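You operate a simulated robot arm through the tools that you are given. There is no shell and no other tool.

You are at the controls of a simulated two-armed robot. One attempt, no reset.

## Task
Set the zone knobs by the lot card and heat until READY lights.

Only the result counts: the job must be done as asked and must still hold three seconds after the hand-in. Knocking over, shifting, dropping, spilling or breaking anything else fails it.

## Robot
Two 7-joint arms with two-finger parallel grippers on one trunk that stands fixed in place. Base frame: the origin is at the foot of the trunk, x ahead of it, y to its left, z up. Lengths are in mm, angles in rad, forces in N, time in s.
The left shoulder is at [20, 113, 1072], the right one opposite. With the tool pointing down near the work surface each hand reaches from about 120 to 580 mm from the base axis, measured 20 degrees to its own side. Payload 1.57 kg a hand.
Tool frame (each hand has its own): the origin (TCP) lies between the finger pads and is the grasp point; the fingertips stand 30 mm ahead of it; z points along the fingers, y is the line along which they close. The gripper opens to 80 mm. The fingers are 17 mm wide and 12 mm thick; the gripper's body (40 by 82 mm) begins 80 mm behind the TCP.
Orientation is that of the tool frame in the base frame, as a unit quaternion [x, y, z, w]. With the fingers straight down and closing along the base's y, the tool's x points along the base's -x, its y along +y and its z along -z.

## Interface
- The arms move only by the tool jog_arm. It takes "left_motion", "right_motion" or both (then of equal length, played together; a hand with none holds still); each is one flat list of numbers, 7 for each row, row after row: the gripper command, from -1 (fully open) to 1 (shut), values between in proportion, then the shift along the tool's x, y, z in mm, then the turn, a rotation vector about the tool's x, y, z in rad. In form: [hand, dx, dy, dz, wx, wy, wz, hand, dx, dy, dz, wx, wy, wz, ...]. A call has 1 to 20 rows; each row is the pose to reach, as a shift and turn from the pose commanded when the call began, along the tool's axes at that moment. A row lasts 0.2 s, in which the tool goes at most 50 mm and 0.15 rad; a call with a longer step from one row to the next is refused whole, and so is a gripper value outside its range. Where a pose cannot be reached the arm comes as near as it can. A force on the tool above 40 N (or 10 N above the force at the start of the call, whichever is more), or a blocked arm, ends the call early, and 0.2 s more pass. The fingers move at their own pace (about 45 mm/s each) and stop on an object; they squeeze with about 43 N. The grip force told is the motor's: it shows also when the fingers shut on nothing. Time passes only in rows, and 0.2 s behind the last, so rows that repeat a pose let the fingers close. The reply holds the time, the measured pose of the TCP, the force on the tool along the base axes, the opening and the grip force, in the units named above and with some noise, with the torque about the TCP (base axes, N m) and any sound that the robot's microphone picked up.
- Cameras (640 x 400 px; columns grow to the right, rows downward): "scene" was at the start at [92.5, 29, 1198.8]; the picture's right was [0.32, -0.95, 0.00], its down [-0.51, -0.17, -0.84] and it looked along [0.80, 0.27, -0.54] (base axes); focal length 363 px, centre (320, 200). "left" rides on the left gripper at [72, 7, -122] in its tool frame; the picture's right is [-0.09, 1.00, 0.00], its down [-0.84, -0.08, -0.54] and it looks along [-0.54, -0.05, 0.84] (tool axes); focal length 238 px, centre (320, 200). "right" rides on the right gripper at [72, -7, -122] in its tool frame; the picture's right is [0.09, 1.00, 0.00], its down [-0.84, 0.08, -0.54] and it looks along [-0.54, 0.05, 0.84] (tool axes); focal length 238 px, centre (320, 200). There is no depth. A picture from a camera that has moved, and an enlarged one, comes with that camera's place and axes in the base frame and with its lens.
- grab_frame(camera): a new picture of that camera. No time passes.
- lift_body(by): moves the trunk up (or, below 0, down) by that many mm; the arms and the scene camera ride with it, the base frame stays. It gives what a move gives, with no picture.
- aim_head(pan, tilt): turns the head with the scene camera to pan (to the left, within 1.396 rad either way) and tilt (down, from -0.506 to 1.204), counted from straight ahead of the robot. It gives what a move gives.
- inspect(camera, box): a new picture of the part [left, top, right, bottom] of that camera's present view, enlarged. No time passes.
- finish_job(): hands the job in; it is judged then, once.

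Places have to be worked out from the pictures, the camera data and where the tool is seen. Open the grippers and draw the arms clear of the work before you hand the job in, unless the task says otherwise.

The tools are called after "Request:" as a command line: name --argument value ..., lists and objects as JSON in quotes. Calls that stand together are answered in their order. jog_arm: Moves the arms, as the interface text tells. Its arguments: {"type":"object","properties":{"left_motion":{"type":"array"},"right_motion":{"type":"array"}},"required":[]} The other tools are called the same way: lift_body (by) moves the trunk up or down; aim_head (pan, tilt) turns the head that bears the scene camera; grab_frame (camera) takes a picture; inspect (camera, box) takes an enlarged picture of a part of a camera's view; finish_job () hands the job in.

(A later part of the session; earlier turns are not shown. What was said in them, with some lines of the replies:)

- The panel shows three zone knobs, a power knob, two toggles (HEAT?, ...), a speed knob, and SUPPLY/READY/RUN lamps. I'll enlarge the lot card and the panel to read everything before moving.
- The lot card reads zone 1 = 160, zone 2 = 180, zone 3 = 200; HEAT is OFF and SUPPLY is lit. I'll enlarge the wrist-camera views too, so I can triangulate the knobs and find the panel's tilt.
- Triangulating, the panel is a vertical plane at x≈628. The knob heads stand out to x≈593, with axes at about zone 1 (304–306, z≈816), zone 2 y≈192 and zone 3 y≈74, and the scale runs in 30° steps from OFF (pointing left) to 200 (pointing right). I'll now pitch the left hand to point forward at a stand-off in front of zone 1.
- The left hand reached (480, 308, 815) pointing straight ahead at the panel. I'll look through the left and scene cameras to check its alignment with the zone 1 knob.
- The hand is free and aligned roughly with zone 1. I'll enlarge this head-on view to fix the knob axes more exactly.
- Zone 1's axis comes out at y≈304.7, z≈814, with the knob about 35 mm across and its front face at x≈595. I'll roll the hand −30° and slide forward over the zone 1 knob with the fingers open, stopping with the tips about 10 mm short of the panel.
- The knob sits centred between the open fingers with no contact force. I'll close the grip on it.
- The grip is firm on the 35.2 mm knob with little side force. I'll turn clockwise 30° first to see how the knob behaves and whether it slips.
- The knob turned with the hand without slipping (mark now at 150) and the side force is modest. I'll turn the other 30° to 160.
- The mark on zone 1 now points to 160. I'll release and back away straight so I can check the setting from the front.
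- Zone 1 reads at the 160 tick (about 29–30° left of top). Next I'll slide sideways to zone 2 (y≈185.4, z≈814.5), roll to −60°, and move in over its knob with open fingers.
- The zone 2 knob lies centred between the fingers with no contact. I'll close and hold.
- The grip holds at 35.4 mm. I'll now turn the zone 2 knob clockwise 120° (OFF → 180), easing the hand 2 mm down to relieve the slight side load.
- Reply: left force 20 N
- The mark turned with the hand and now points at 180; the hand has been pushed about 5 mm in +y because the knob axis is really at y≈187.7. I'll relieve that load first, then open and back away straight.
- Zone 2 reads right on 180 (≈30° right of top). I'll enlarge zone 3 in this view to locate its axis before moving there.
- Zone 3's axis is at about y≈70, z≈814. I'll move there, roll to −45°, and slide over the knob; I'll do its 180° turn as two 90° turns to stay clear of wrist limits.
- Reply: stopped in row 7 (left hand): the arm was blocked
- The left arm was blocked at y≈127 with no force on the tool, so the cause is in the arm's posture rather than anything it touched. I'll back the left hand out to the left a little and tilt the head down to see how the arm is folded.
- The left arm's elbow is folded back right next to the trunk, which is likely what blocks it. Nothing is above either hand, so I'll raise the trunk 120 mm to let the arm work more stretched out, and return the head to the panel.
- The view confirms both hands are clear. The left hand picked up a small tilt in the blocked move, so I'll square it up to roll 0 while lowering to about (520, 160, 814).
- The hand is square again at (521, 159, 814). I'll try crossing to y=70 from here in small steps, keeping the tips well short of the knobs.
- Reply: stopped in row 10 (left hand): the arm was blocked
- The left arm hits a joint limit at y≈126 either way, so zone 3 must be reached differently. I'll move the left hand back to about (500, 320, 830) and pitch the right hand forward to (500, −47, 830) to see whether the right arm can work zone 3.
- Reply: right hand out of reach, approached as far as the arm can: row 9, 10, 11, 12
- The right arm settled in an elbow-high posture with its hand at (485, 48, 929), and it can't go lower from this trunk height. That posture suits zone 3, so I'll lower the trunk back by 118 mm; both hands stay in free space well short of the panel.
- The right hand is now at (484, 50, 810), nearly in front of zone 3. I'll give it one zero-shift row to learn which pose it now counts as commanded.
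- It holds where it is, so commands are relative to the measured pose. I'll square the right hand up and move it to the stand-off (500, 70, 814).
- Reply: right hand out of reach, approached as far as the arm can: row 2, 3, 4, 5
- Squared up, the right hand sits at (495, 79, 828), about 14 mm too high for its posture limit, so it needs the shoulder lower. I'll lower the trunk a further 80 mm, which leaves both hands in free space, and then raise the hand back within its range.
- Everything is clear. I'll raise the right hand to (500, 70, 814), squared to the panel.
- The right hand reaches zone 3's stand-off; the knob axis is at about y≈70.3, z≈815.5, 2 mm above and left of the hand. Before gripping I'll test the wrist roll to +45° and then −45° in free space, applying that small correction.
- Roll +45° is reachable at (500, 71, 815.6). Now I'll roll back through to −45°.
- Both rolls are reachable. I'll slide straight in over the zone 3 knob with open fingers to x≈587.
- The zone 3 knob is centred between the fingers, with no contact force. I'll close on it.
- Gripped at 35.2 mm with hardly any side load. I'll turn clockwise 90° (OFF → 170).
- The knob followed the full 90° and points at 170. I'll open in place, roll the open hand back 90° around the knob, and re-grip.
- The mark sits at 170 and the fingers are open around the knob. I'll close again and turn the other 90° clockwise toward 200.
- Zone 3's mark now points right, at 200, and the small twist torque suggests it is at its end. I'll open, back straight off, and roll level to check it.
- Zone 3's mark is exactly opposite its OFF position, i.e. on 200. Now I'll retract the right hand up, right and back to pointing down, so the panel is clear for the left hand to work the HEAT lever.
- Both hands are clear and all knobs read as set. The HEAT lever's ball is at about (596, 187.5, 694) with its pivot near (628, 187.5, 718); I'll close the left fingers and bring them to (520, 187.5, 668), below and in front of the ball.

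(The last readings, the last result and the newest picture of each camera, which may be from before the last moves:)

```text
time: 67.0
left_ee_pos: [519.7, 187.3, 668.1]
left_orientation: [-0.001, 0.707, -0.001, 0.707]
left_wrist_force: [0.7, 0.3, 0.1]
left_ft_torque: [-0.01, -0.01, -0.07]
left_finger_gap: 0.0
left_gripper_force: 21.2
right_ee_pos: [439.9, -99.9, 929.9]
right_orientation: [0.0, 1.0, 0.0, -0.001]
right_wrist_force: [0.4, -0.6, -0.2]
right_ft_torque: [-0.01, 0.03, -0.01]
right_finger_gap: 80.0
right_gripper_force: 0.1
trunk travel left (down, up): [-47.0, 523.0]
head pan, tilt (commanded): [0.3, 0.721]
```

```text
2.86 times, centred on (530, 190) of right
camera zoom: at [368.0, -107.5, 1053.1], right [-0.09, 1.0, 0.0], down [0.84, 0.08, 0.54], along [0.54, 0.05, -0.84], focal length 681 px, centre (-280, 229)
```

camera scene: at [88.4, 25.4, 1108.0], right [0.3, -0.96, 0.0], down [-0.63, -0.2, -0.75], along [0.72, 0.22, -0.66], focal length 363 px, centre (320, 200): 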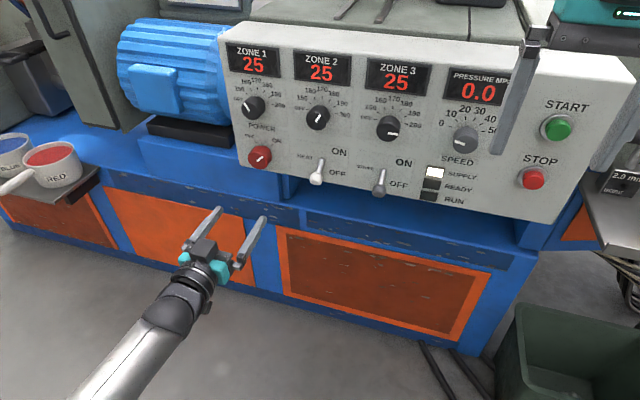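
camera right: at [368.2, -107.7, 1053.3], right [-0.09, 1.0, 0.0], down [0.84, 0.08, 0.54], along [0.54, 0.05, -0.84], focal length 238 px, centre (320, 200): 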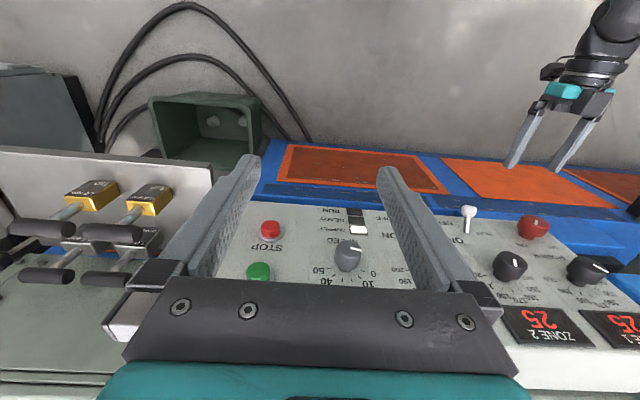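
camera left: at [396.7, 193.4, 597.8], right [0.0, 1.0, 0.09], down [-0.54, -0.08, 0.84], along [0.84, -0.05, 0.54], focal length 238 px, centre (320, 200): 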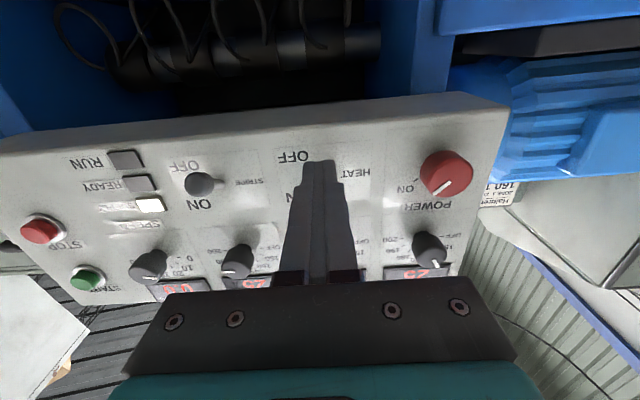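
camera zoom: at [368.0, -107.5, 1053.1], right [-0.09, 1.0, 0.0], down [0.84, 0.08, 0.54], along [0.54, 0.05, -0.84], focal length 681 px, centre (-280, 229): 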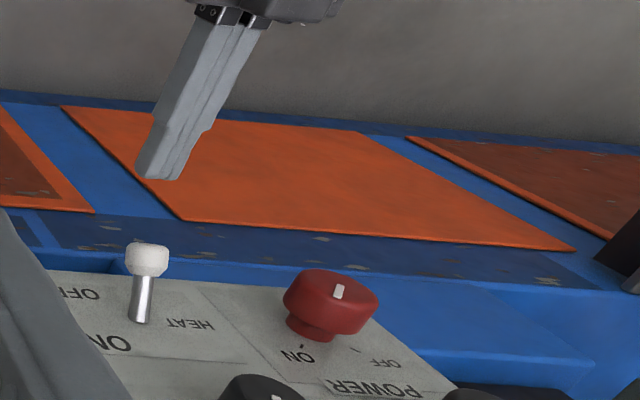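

The closed fingers are lined up just below the lever; two views put the ball at (596, 190, 692). I'll slide forward underneath it to put the tips at x≈610.

Request:
jog_arm --left_motion '[1, 0.5, 0.5, 12, 0, 0, 0, 1, 1, 1, 24, 0, 0, 0, 1, 1, 1.5, 36, 0, 0, 0, 1, 1, 2, 48, 0, 0, 0, 1, 1, 2, 60, 0, 0, 0, 1, 1, 2, 60, 0, 0, 0]'

Request:
inspect --camera "scene" --box '[240, 100, 480, 250]'

Request:
inspect --camera "right" --box '[420, 120, 640, 260]'

Request:
grab_frame --camera "left"

```text
time: 68.5
left_ee_pos: [581.5, 188.9, 666.9]
left_orientation: [-0.001, 0.707, 0.0, 0.707]
left_wrist_force: [0.3, 1.1, -0.3]
left_ft_torque: [0.03, 0.0, 0.01]
left_finger_gap: 0.4
left_gripper_force: 21.3
right_ee_pos: [439.8, -100.5, 929.8]
right_orientation: [0.0, 1.0, 0.0, -0.001]
right_wrist_force: [-0.5, -0.1, -0.6]
right_ft_torque: [-0.01, -0.01, -0.01]
right_finger_gap: 79.8
right_gripper_force: 0.1
trunk travel left (down, up): [-47.0, 523.0]
head pan, tilt (commanded): [0.3, 0.721]
```

```text
2.67 times, centred on (360, 175) of scene
camera zoom: at [88.4, 25.4, 1108.0], right [0.3, -0.96, 0.0], down [-0.63, -0.2, -0.75], along [0.72, 0.22, -0.66], focal length 968 px, centre (213, 267)
```

zoom: 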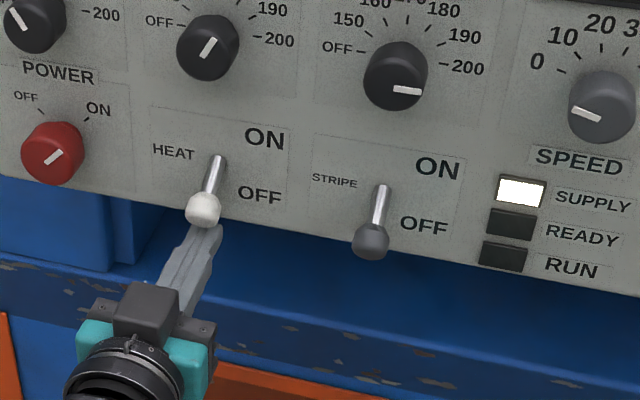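

```text
2.86 times, centred on (530, 190) of right
camera zoom: at [368.1, -107.4, 1053.1], right [-0.09, 1.0, 0.0], down [0.84, 0.08, 0.54], along [0.54, 0.05, -0.84], focal length 681 px, centre (-280, 229)
```

zoom: 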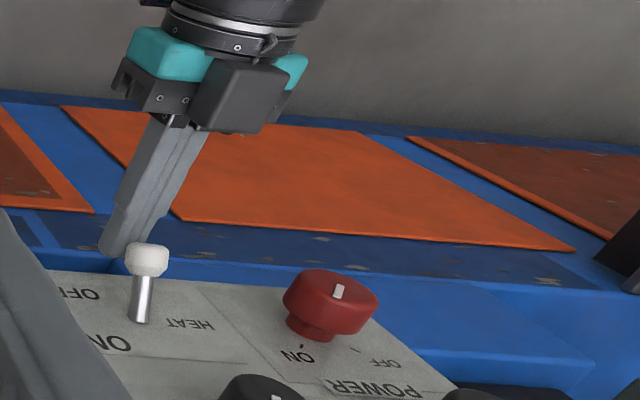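

```text
taken
camera left: at [458.5, 195.4, 596.0], right [0.0, 1.0, 0.09], down [-0.54, -0.08, 0.84], along [0.84, -0.05, 0.54], focal length 238 px, centre (320, 200)
```

left: 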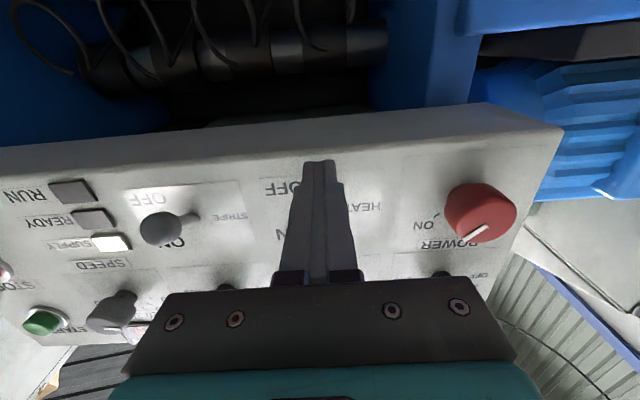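

The fingers are just under the lever ball. I'll lift gently, 4 mm per row, pushing the lever up toward ON.

Request:
jog_arm --left_motion '[1, -4, 0, 0, 0, 0, 0, 1, -8, 0, 0, 0, 0, 0, 1, -12, 0, 0, 0, 0, 0, 1, -16, 0, 0, 0, 0, 0, 1, -20, 0, 0, 0, 0, 0, 1, -24, 0, 0, 0, 0, 0, 1, -28, 0, 0, 0, 0, 0, 1, -32, 0, 0, 0, 0, 0, 1, -36, 0, 0, 0, 0, 0, 1, -40, 0, 0, 0, 0, 0, 1, -44, 0, 0, 0, 0, 0, 1, -48, 0, 0, 0, 0, 0, 1, -52, 0, 0, 0, 0, 0]'

Request:
inspect --camera "scene" --box '[220, 40, 500, 215]'

Request:
inspect --camera "right" --box '[420, 120, 640, 260]'

```text
time: 71.2
left_ee_pos: [579.6, 190.6, 711.6]
left_orientation: [0.0, 0.713, -0.001, 0.701]
left_wrist_force: [-2.5, -1.9, -20.0]
left_ft_torque: [0.11, 0.6, -0.04]
left_finger_gap: 0.0
left_gripper_force: 21.4
right_ee_pos: [440.5, -100.7, 929.4]
right_orientation: [0.0, 1.0, 0.0, -0.002]
right_wrist_force: [0.1, -0.1, 0.4]
right_ft_torque: [0.01, -0.02, -0.01]
right_finger_gap: 80.1
right_gripper_force: 0.1
trunk travel left (down, up): [-47.0, 523.0]
head pan, tilt (commanded): [0.3, 0.721]
```

```text
2.29 times, centred on (360, 128) of scene
camera zoom: at [89.7, 25.8, 1107.7], right [0.3, -0.96, 0.0], down [-0.63, -0.2, -0.75], along [0.72, 0.22, -0.66], focal length 829 px, centre (229, 366)
```

zoom: 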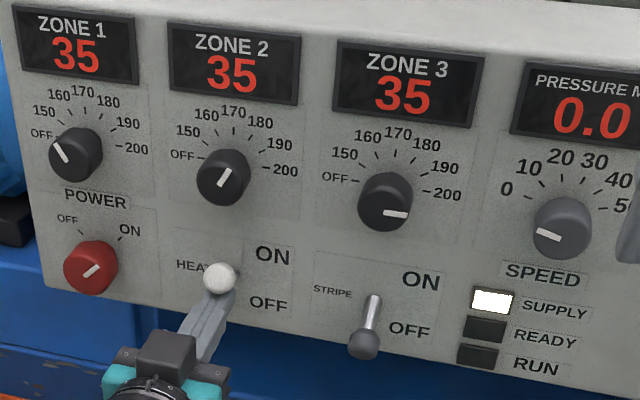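

```text
2.86 times, centred on (530, 190) of right
camera zoom: at [369.3, -107.0, 1052.4], right [-0.09, 1.0, 0.0], down [0.84, 0.08, 0.54], along [0.54, 0.05, -0.84], focal length 681 px, centre (-280, 229)
```

zoom: 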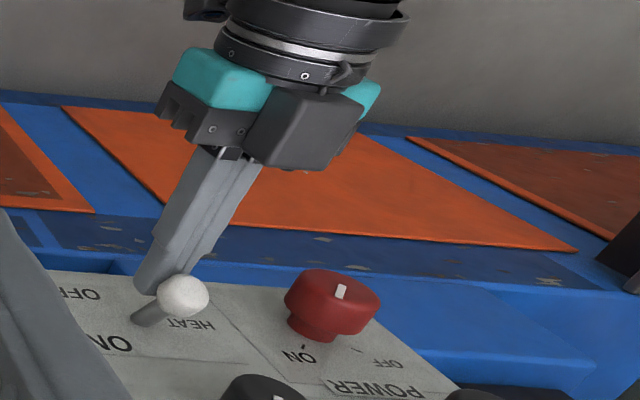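

Zone readings are climbing (35 °C), so heating has begun, and the lever is above centre at about z≈734 with 20 N of resistance. I'll push up a little more to seat it fully in ON.

Request:
jog_arm --left_motion '[1, -3, 0, 0, 0, 0, 0, 1, -6, 0, 0, 0, 0, 0, 1, -9, 0, 0, 0, 0, 0, 1, -12, 0, 0, 0, 0, 0, 1, -12, 0, 0, 0, 0, 0]'

Request:
inspect --camera "scene" --box '[220, 40, 500, 215]'

Request:
inspect --camera "right" --box '[420, 120, 640, 260]'

```text
time: 72.5
left_ee_pos: [578.2, 190.3, 712.8]
left_orientation: [-0.001, 0.723, -0.001, 0.691]
left_wrist_force: [-4.3, -1.9, -35.1]
left_ft_torque: [0.09, 1.06, -0.11]
left_finger_gap: 0.1
left_gripper_force: 21.1
right_ee_pos: [442.0, -99.2, 929.6]
right_orientation: [0.0, 1.0, 0.0, -0.002]
right_wrist_force: [0.2, 0.6, 0.1]
right_ft_torque: [-0.01, -0.01, -0.01]
right_finger_gap: 79.7
right_gripper_force: 0.0
trunk travel left (down, up): [-47.0, 523.0]
head pan, tilt (commanded): [0.3, 0.721]
```

```text
2.29 times, centred on (360, 128) of scene
camera zoom: at [90.7, 26.1, 1107.7], right [0.3, -0.96, 0.0], down [-0.63, -0.2, -0.75], along [0.72, 0.22, -0.66], focal length 829 px, centre (229, 366)
```

zoom: 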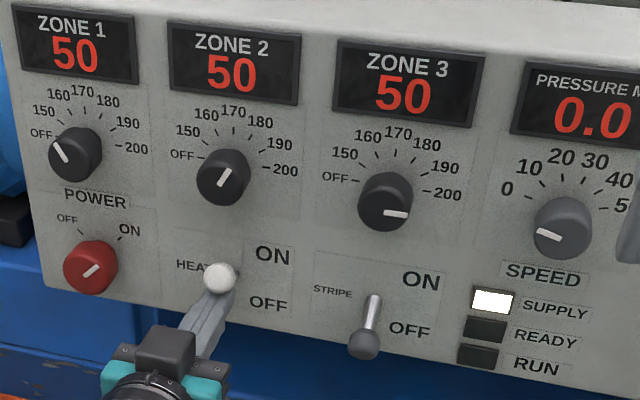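

```text
2.86 times, centred on (530, 190) of right
camera zoom: at [370.2, -106.8, 1052.2], right [-0.09, 1.0, 0.0], down [0.84, 0.08, 0.54], along [0.54, 0.05, -0.84], focal length 681 px, centre (-280, 229)
```

zoom: 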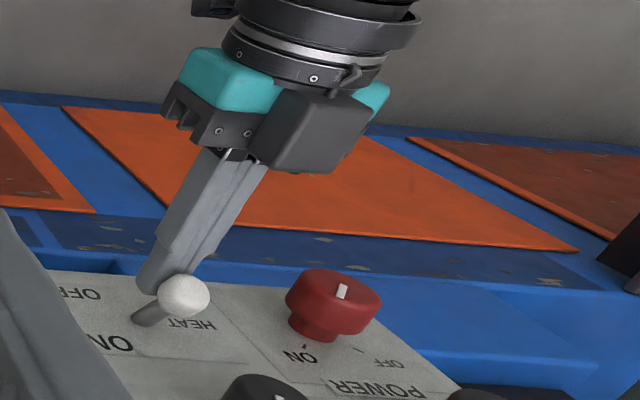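

The lever is against its ON stop (force rose to 35 N with no more travel) and all zones read 50 and climbing. I'll lower the fingers away, then back out.

Request:
jog_arm --left_motion '[1, 6, 0, 0, 0, 0, 0, 1, 12, 0, 0, 0, 0, 0, 1, 22, 0, 0, 0, 0, 0, 1, 34, 0, 0, 0, 0, 0, 1, 46, 0, 0, 0, 0, 0, 1, 58, 0, 0, 0, 0, 0, 1, 64, 0, 0, 0, 0, 0, 1, 64, 0, -20, 0, 0, 0, 1, 64, 0, -45, 0, 0, 0, 1, 64, 0, -70, 0, 0, 0, 1, 64, 10, -80, 0, 0, 0, 1, 64, 10, -80, 0, 0, 0]'

Request:
inspect --camera "scene" --box '[220, 40, 500, 215]'

Request:
inspect --camera "right" --box '[300, 120, 640, 320]'

```text
time: 75.0
left_ee_pos: [500.3, 199.9, 667.0]
left_orientation: [0.0, 0.707, -0.001, 0.707]
left_wrist_force: [0.2, 0.7, -0.9]
left_ft_torque: [-0.01, 0.03, -0.01]
left_finger_gap: 0.0
left_gripper_force: 21.0
right_ee_pos: [439.7, -100.2, 930.1]
right_orientation: [0.0, 1.0, 0.0, -0.001]
right_wrist_force: [0.0, -0.5, -0.9]
right_ft_torque: [-0.01, -0.03, 0.01]
right_finger_gap: 80.2
right_gripper_force: 0.0
trunk travel left (down, up): [-47.0, 523.0]
head pan, tilt (commanded): [0.3, 0.721]
```

```text
2.29 times, centred on (360, 128) of scene
camera zoom: at [88.3, 25.5, 1108.0], right [0.3, -0.96, 0.0], down [-0.63, -0.2, -0.75], along [0.72, 0.22, -0.66], focal length 829 px, centre (229, 366)
```

zoom: 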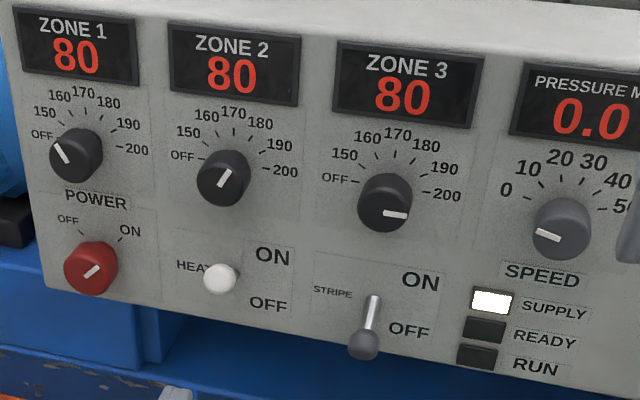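

```text
1.88 times, centred on (470, 220) of right
camera zoom: at [368.0, -107.3, 1053.1], right [-0.09, 1.0, 0.0], down [0.84, 0.08, 0.54], along [0.54, 0.05, -0.84], focal length 449 px, centre (38, 162)
```

zoom: 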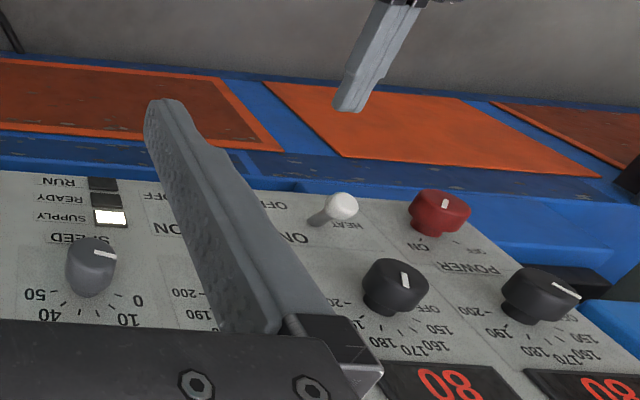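

The lever stays in ON and the zones read 80, rising about 12 °C per second. I'll open the left gripper, draw it back to the left, and let time pass.

Request:
jog_arm --left_motion '[1, 0, 12, -6, 0, 0, 0, 1, 0, 24, -12, 0, 0, 0, 1, 0, 36, -18, 0, 0, 0, 0, 0, 48, -24, 0, 0, 0, -1, 0, 60, -30, 0, 0, 0, -1, 0, 72, -36, 0, 0, 0, -1, 0, 84, -42, 0, 0, 0, -1, 0, 96, -48, 0, 0, 0, -1, 0, 110, -50, 0, 0, 0, -1, 0, 110, -50, 0, 0, 0, -1, 0, 110, -50, 0, 0, 0, -1, 0, 110, -50, 0, 0, 0, -1, 0, 110, -50, 0, 0, 0, -1, 0, 110, -50, 0, 0, 0, -1, 0, 110, -50, 0, 0, 0, -1, 0, 110, -50, 0, 0, 0, -1, 0, 110, -50, 0, 0, 0, -1, 0, 110, -50, 0, 0, 0, -1, 0, 110, -50, 0, 0, 0, -1, 0, 110, -50, 0, 0, 0]'

Request:
inspect --camera "scene" --box '[220, 40, 500, 215]'

```text
time: 79.2
left_ee_pos: [450.4, 307.8, 667.3]
left_orientation: [-0.001, 0.707, -0.001, 0.707]
left_wrist_force: [-0.4, -1.1, -0.2]
left_ft_torque: [0.01, 0.0, 0.01]
left_finger_gap: 79.7
left_gripper_force: 0.0
right_ee_pos: [439.7, -100.0, 929.7]
right_orientation: [0.0, 1.0, 0.001, -0.001]
right_wrist_force: [0.1, 0.3, -0.4]
right_ft_torque: [0.0, -0.02, 0.03]
right_finger_gap: 80.3
right_gripper_force: 0.0
trunk travel left (down, up): [-47.0, 523.0]
head pan, tilt (commanded): [0.3, 0.721]
```

```text
2.29 times, centred on (360, 128) of scene
camera zoom: at [88.4, 25.5, 1108.0], right [0.3, -0.96, 0.0], down [-0.63, -0.2, -0.75], along [0.72, 0.22, -0.66], focal length 829 px, centre (229, 366)
```

zoom: 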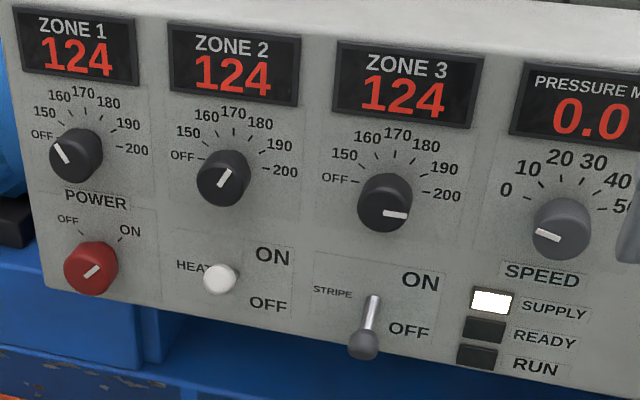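

All three zones are at 124 and climbing together. I'll wait four more seconds with the hands still.

Request:
jog_arm --left_motion '[-1, 0, 0, 0, 0, 0, 0, -1, 0, 0, 0, 0, 0, 0, -1, 0, 0, 0, 0, 0, 0, -1, 0, 0, 0, 0, 0, 0, -1, 0, 0, 0, 0, 0, 0, -1, 0, 0, 0, 0, 0, 0, -1, 0, 0, 0, 0, 0, 0, -1, 0, 0, 0, 0, 0, 0, -1, 0, 0, 0, 0, 0, 0, -1, 0, 0, 0, 0, 0, 0, -1, 0, 0, 0, 0, 0, 0, -1, 0, 0, 0, 0, 0, 0, -1, 0, 0, 0, 0, 0, 0, -1, 0, 0, 0, 0, 0, 0, -1, 0, 0, 0, 0, 0, 0, -1, 0, 0, 0, 0, 0, 0, -1, 0, 0, 0, 0, 0, 0, -1, 0, 0, 0, 0, 0, 0, -1, 0, 0, 0, 0, 0, 0, -1, 0, 0, 0, 0, 0, 0]'

Request:
inspect --camera "scene" --box '[220, 40, 500, 215]'

```text
time: 83.5
left_ee_pos: [450.0, 308.9, 667.3]
left_orientation: [0.0, 0.707, -0.001, 0.707]
left_wrist_force: [1.0, -0.3, 0.6]
left_ft_torque: [-0.03, 0.0, 0.0]
left_finger_gap: 80.1
left_gripper_force: 0.1
right_ee_pos: [439.7, -100.5, 930.0]
right_orientation: [0.0, 1.0, -0.001, 0.0]
right_wrist_force: [0.7, 0.4, 0.0]
right_ft_torque: [-0.02, -0.01, -0.04]
right_finger_gap: 79.9
right_gripper_force: 0.0
trunk travel left (down, up): [-47.0, 523.0]
head pan, tilt (commanded): [0.3, 0.721]
```

```text
2.29 times, centred on (360, 128) of scene
camera zoom: at [88.4, 25.5, 1108.0], right [0.3, -0.96, 0.0], down [-0.63, -0.2, -0.75], along [0.72, 0.22, -0.66], focal length 829 px, centre (229, 366)
```

zoom: 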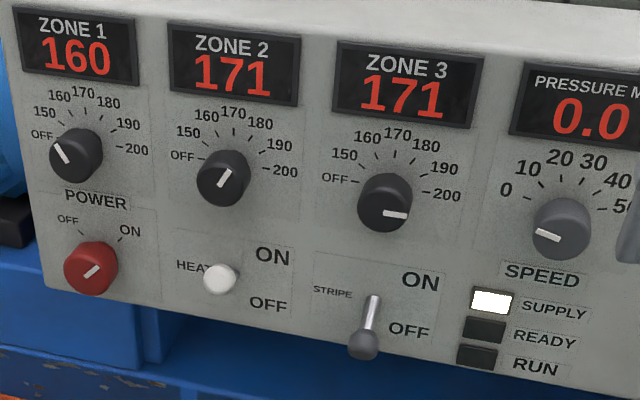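

Zone 1 has levelled at 160, and zones 2 and 3 are at 171 and still rising. I'll wait another four seconds.

Request:
jog_arm --left_motion '[-1, 0, 0, 0, 0, 0, 0, -1, 0, 0, 0, 0, 0, 0, -1, 0, 0, 0, 0, 0, 0, -1, 0, 0, 0, 0, 0, 0, -1, 0, 0, 0, 0, 0, 0, -1, 0, 0, 0, 0, 0, 0, -1, 0, 0, 0, 0, 0, 0, -1, 0, 0, 0, 0, 0, 0, -1, 0, 0, 0, 0, 0, 0, -1, 0, 0, 0, 0, 0, 0, -1, 0, 0, 0, 0, 0, 0, -1, 0, 0, 0, 0, 0, 0, -1, 0, 0, 0, 0, 0, 0, -1, 0, 0, 0, 0, 0, 0, -1, 0, 0, 0, 0, 0, 0, -1, 0, 0, 0, 0, 0, 0, -1, 0, 0, 0, 0, 0, 0, -1, 0, 0, 0, 0, 0, 0, -1, 0, 0, 0, 0, 0, 0, -1, 0, 0, 0, 0, 0, 0]'

Request:
inspect --camera "scene" --box '[220, 40, 500, 215]'

```text
time: 87.7
left_ee_pos: [450.2, 309.5, 667.4]
left_orientation: [0.0, 0.707, -0.001, 0.707]
left_wrist_force: [-0.6, 0.8, 0.0]
left_ft_torque: [0.0, -0.02, -0.02]
left_finger_gap: 79.8
left_gripper_force: 0.0
right_ee_pos: [439.6, -100.1, 930.9]
right_orientation: [0.001, 1.0, 0.0, -0.001]
right_wrist_force: [0.1, 0.1, -0.3]
right_ft_torque: [0.0, -0.02, 0.0]
right_finger_gap: 80.1
right_gripper_force: 0.0
trunk travel left (down, up): [-47.0, 523.0]
head pan, tilt (commanded): [0.3, 0.721]
```

```text
2.29 times, centred on (360, 128) of scene
camera zoom: at [88.4, 25.5, 1108.0], right [0.3, -0.96, 0.0], down [-0.63, -0.2, -0.75], along [0.72, 0.22, -0.66], focal length 829 px, centre (229, 366)
```

zoom: 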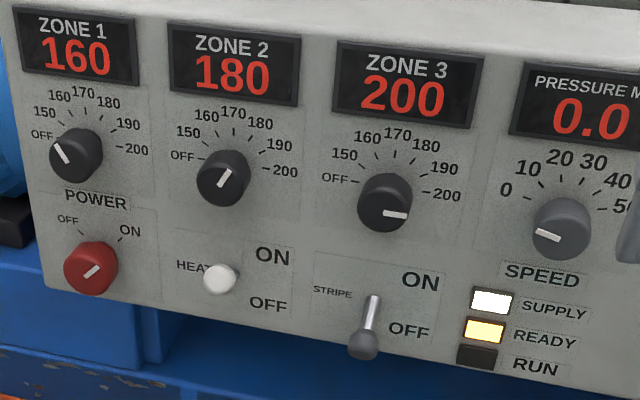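

READY is lit and the zones read 160 / 180 / 200. I'll wait another three seconds to confirm it holds before handing in.

Request:
jog_arm --left_motion '[-1, 0, 5, -5, 0, 0, 0, -1, 0, 10, -10, 0, 0, 0, -1, 0, 10, -10, 0, 0, 0, -1, 0, 10, -10, 0, 0, 0, -1, 0, 10, -10, 0, 0, 0, -1, 0, 10, -10, 0, 0, 0, -1, 0, 10, -10, 0, 0, 0, -1, 0, 10, -10, 0, 0, 0, -1, 0, 10, -10, 0, 0, 0, -1, 0, 10, -10, 0, 0, 0, -1, 0, 10, -10, 0, 0, 0, -1, 0, 10, -10, 0, 0, 0, -1, 0, 10, -10, 0, 0, 0, -1, 0, 10, -10, 0, 0, 0, -1, 0, 10, -10, 0, 0, 0, -1, 0, 10, -10, 0, 0, 0]'

Request:
grab_frame --camera "scene"

Request:
inspect --camera "scene" --box '[220, 40, 500, 215]'

```text
time: 91.0
left_ee_pos: [440.1, 319.3, 667.3]
left_orientation: [0.0, 0.707, -0.001, 0.707]
left_wrist_force: [0.9, -0.5, -0.4]
left_ft_torque: [0.05, 0.0, 0.0]
left_finger_gap: 80.0
left_gripper_force: 0.1
right_ee_pos: [440.7, -100.9, 930.1]
right_orientation: [0.0, 1.0, 0.001, -0.001]
right_wrist_force: [0.3, -0.3, -0.8]
right_ft_torque: [-0.01, -0.01, -0.02]
right_finger_gap: 80.0
right_gripper_force: 0.1
trunk travel left (down, up): [-47.0, 523.0]
head pan, tilt (commanded): [0.3, 0.721]
```

```text
taken
camera scene: at [88.4, 25.5, 1108.0], right [0.3, -0.96, 0.0], down [-0.63, -0.2, -0.75], along [0.72, 0.22, -0.66], focal length 363 px, centre (320, 200)
```

scene: 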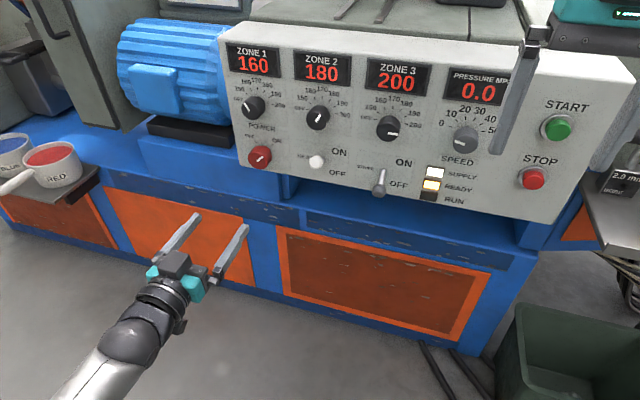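

```text
2.29 times, centred on (360, 128) of scene
camera zoom: at [88.4, 25.5, 1108.0], right [0.3, -0.96, 0.0], down [-0.63, -0.2, -0.75], along [0.72, 0.22, -0.66], focal length 829 px, centre (229, 366)
```

zoom: 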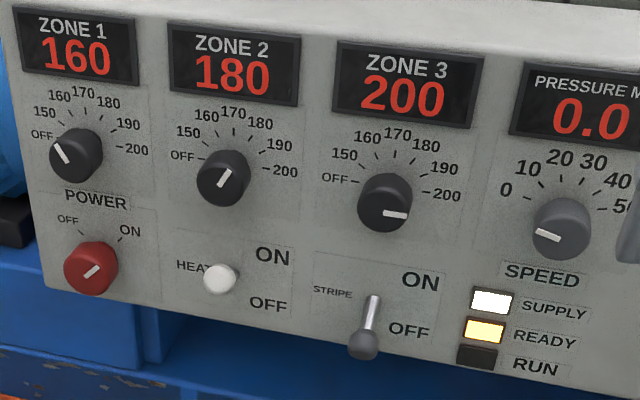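

The readings have held for over three seconds at 160 / 180 / 200 with READY lit. Both grippers are open and clear of the panel, so I'm handing in the job.

Request:
finish_job

```text
The job is handed in.
```

The zone knobs are set to the lot card (zone 1 at 160, zone 2 at 180, zone 3 at 200), and HEAT is on. The displays reached those values and READY lit. Both still held in the last picture, a little over three seconds later, before I handed the job in.

- **Other controls:** I did not touch the STRIPE lever, the SPEED and POWER knobs, or START and STOP. In the last picture STRIPE was still off, POWER still on and SPEED still at zero.
- **Arms:** Both grippers are open and clear of the panel. The left arm could not reach zone 3, so I turned that knob with the right arm. That required changing the trunk height, which now sits about 78 mm lower than at the start.
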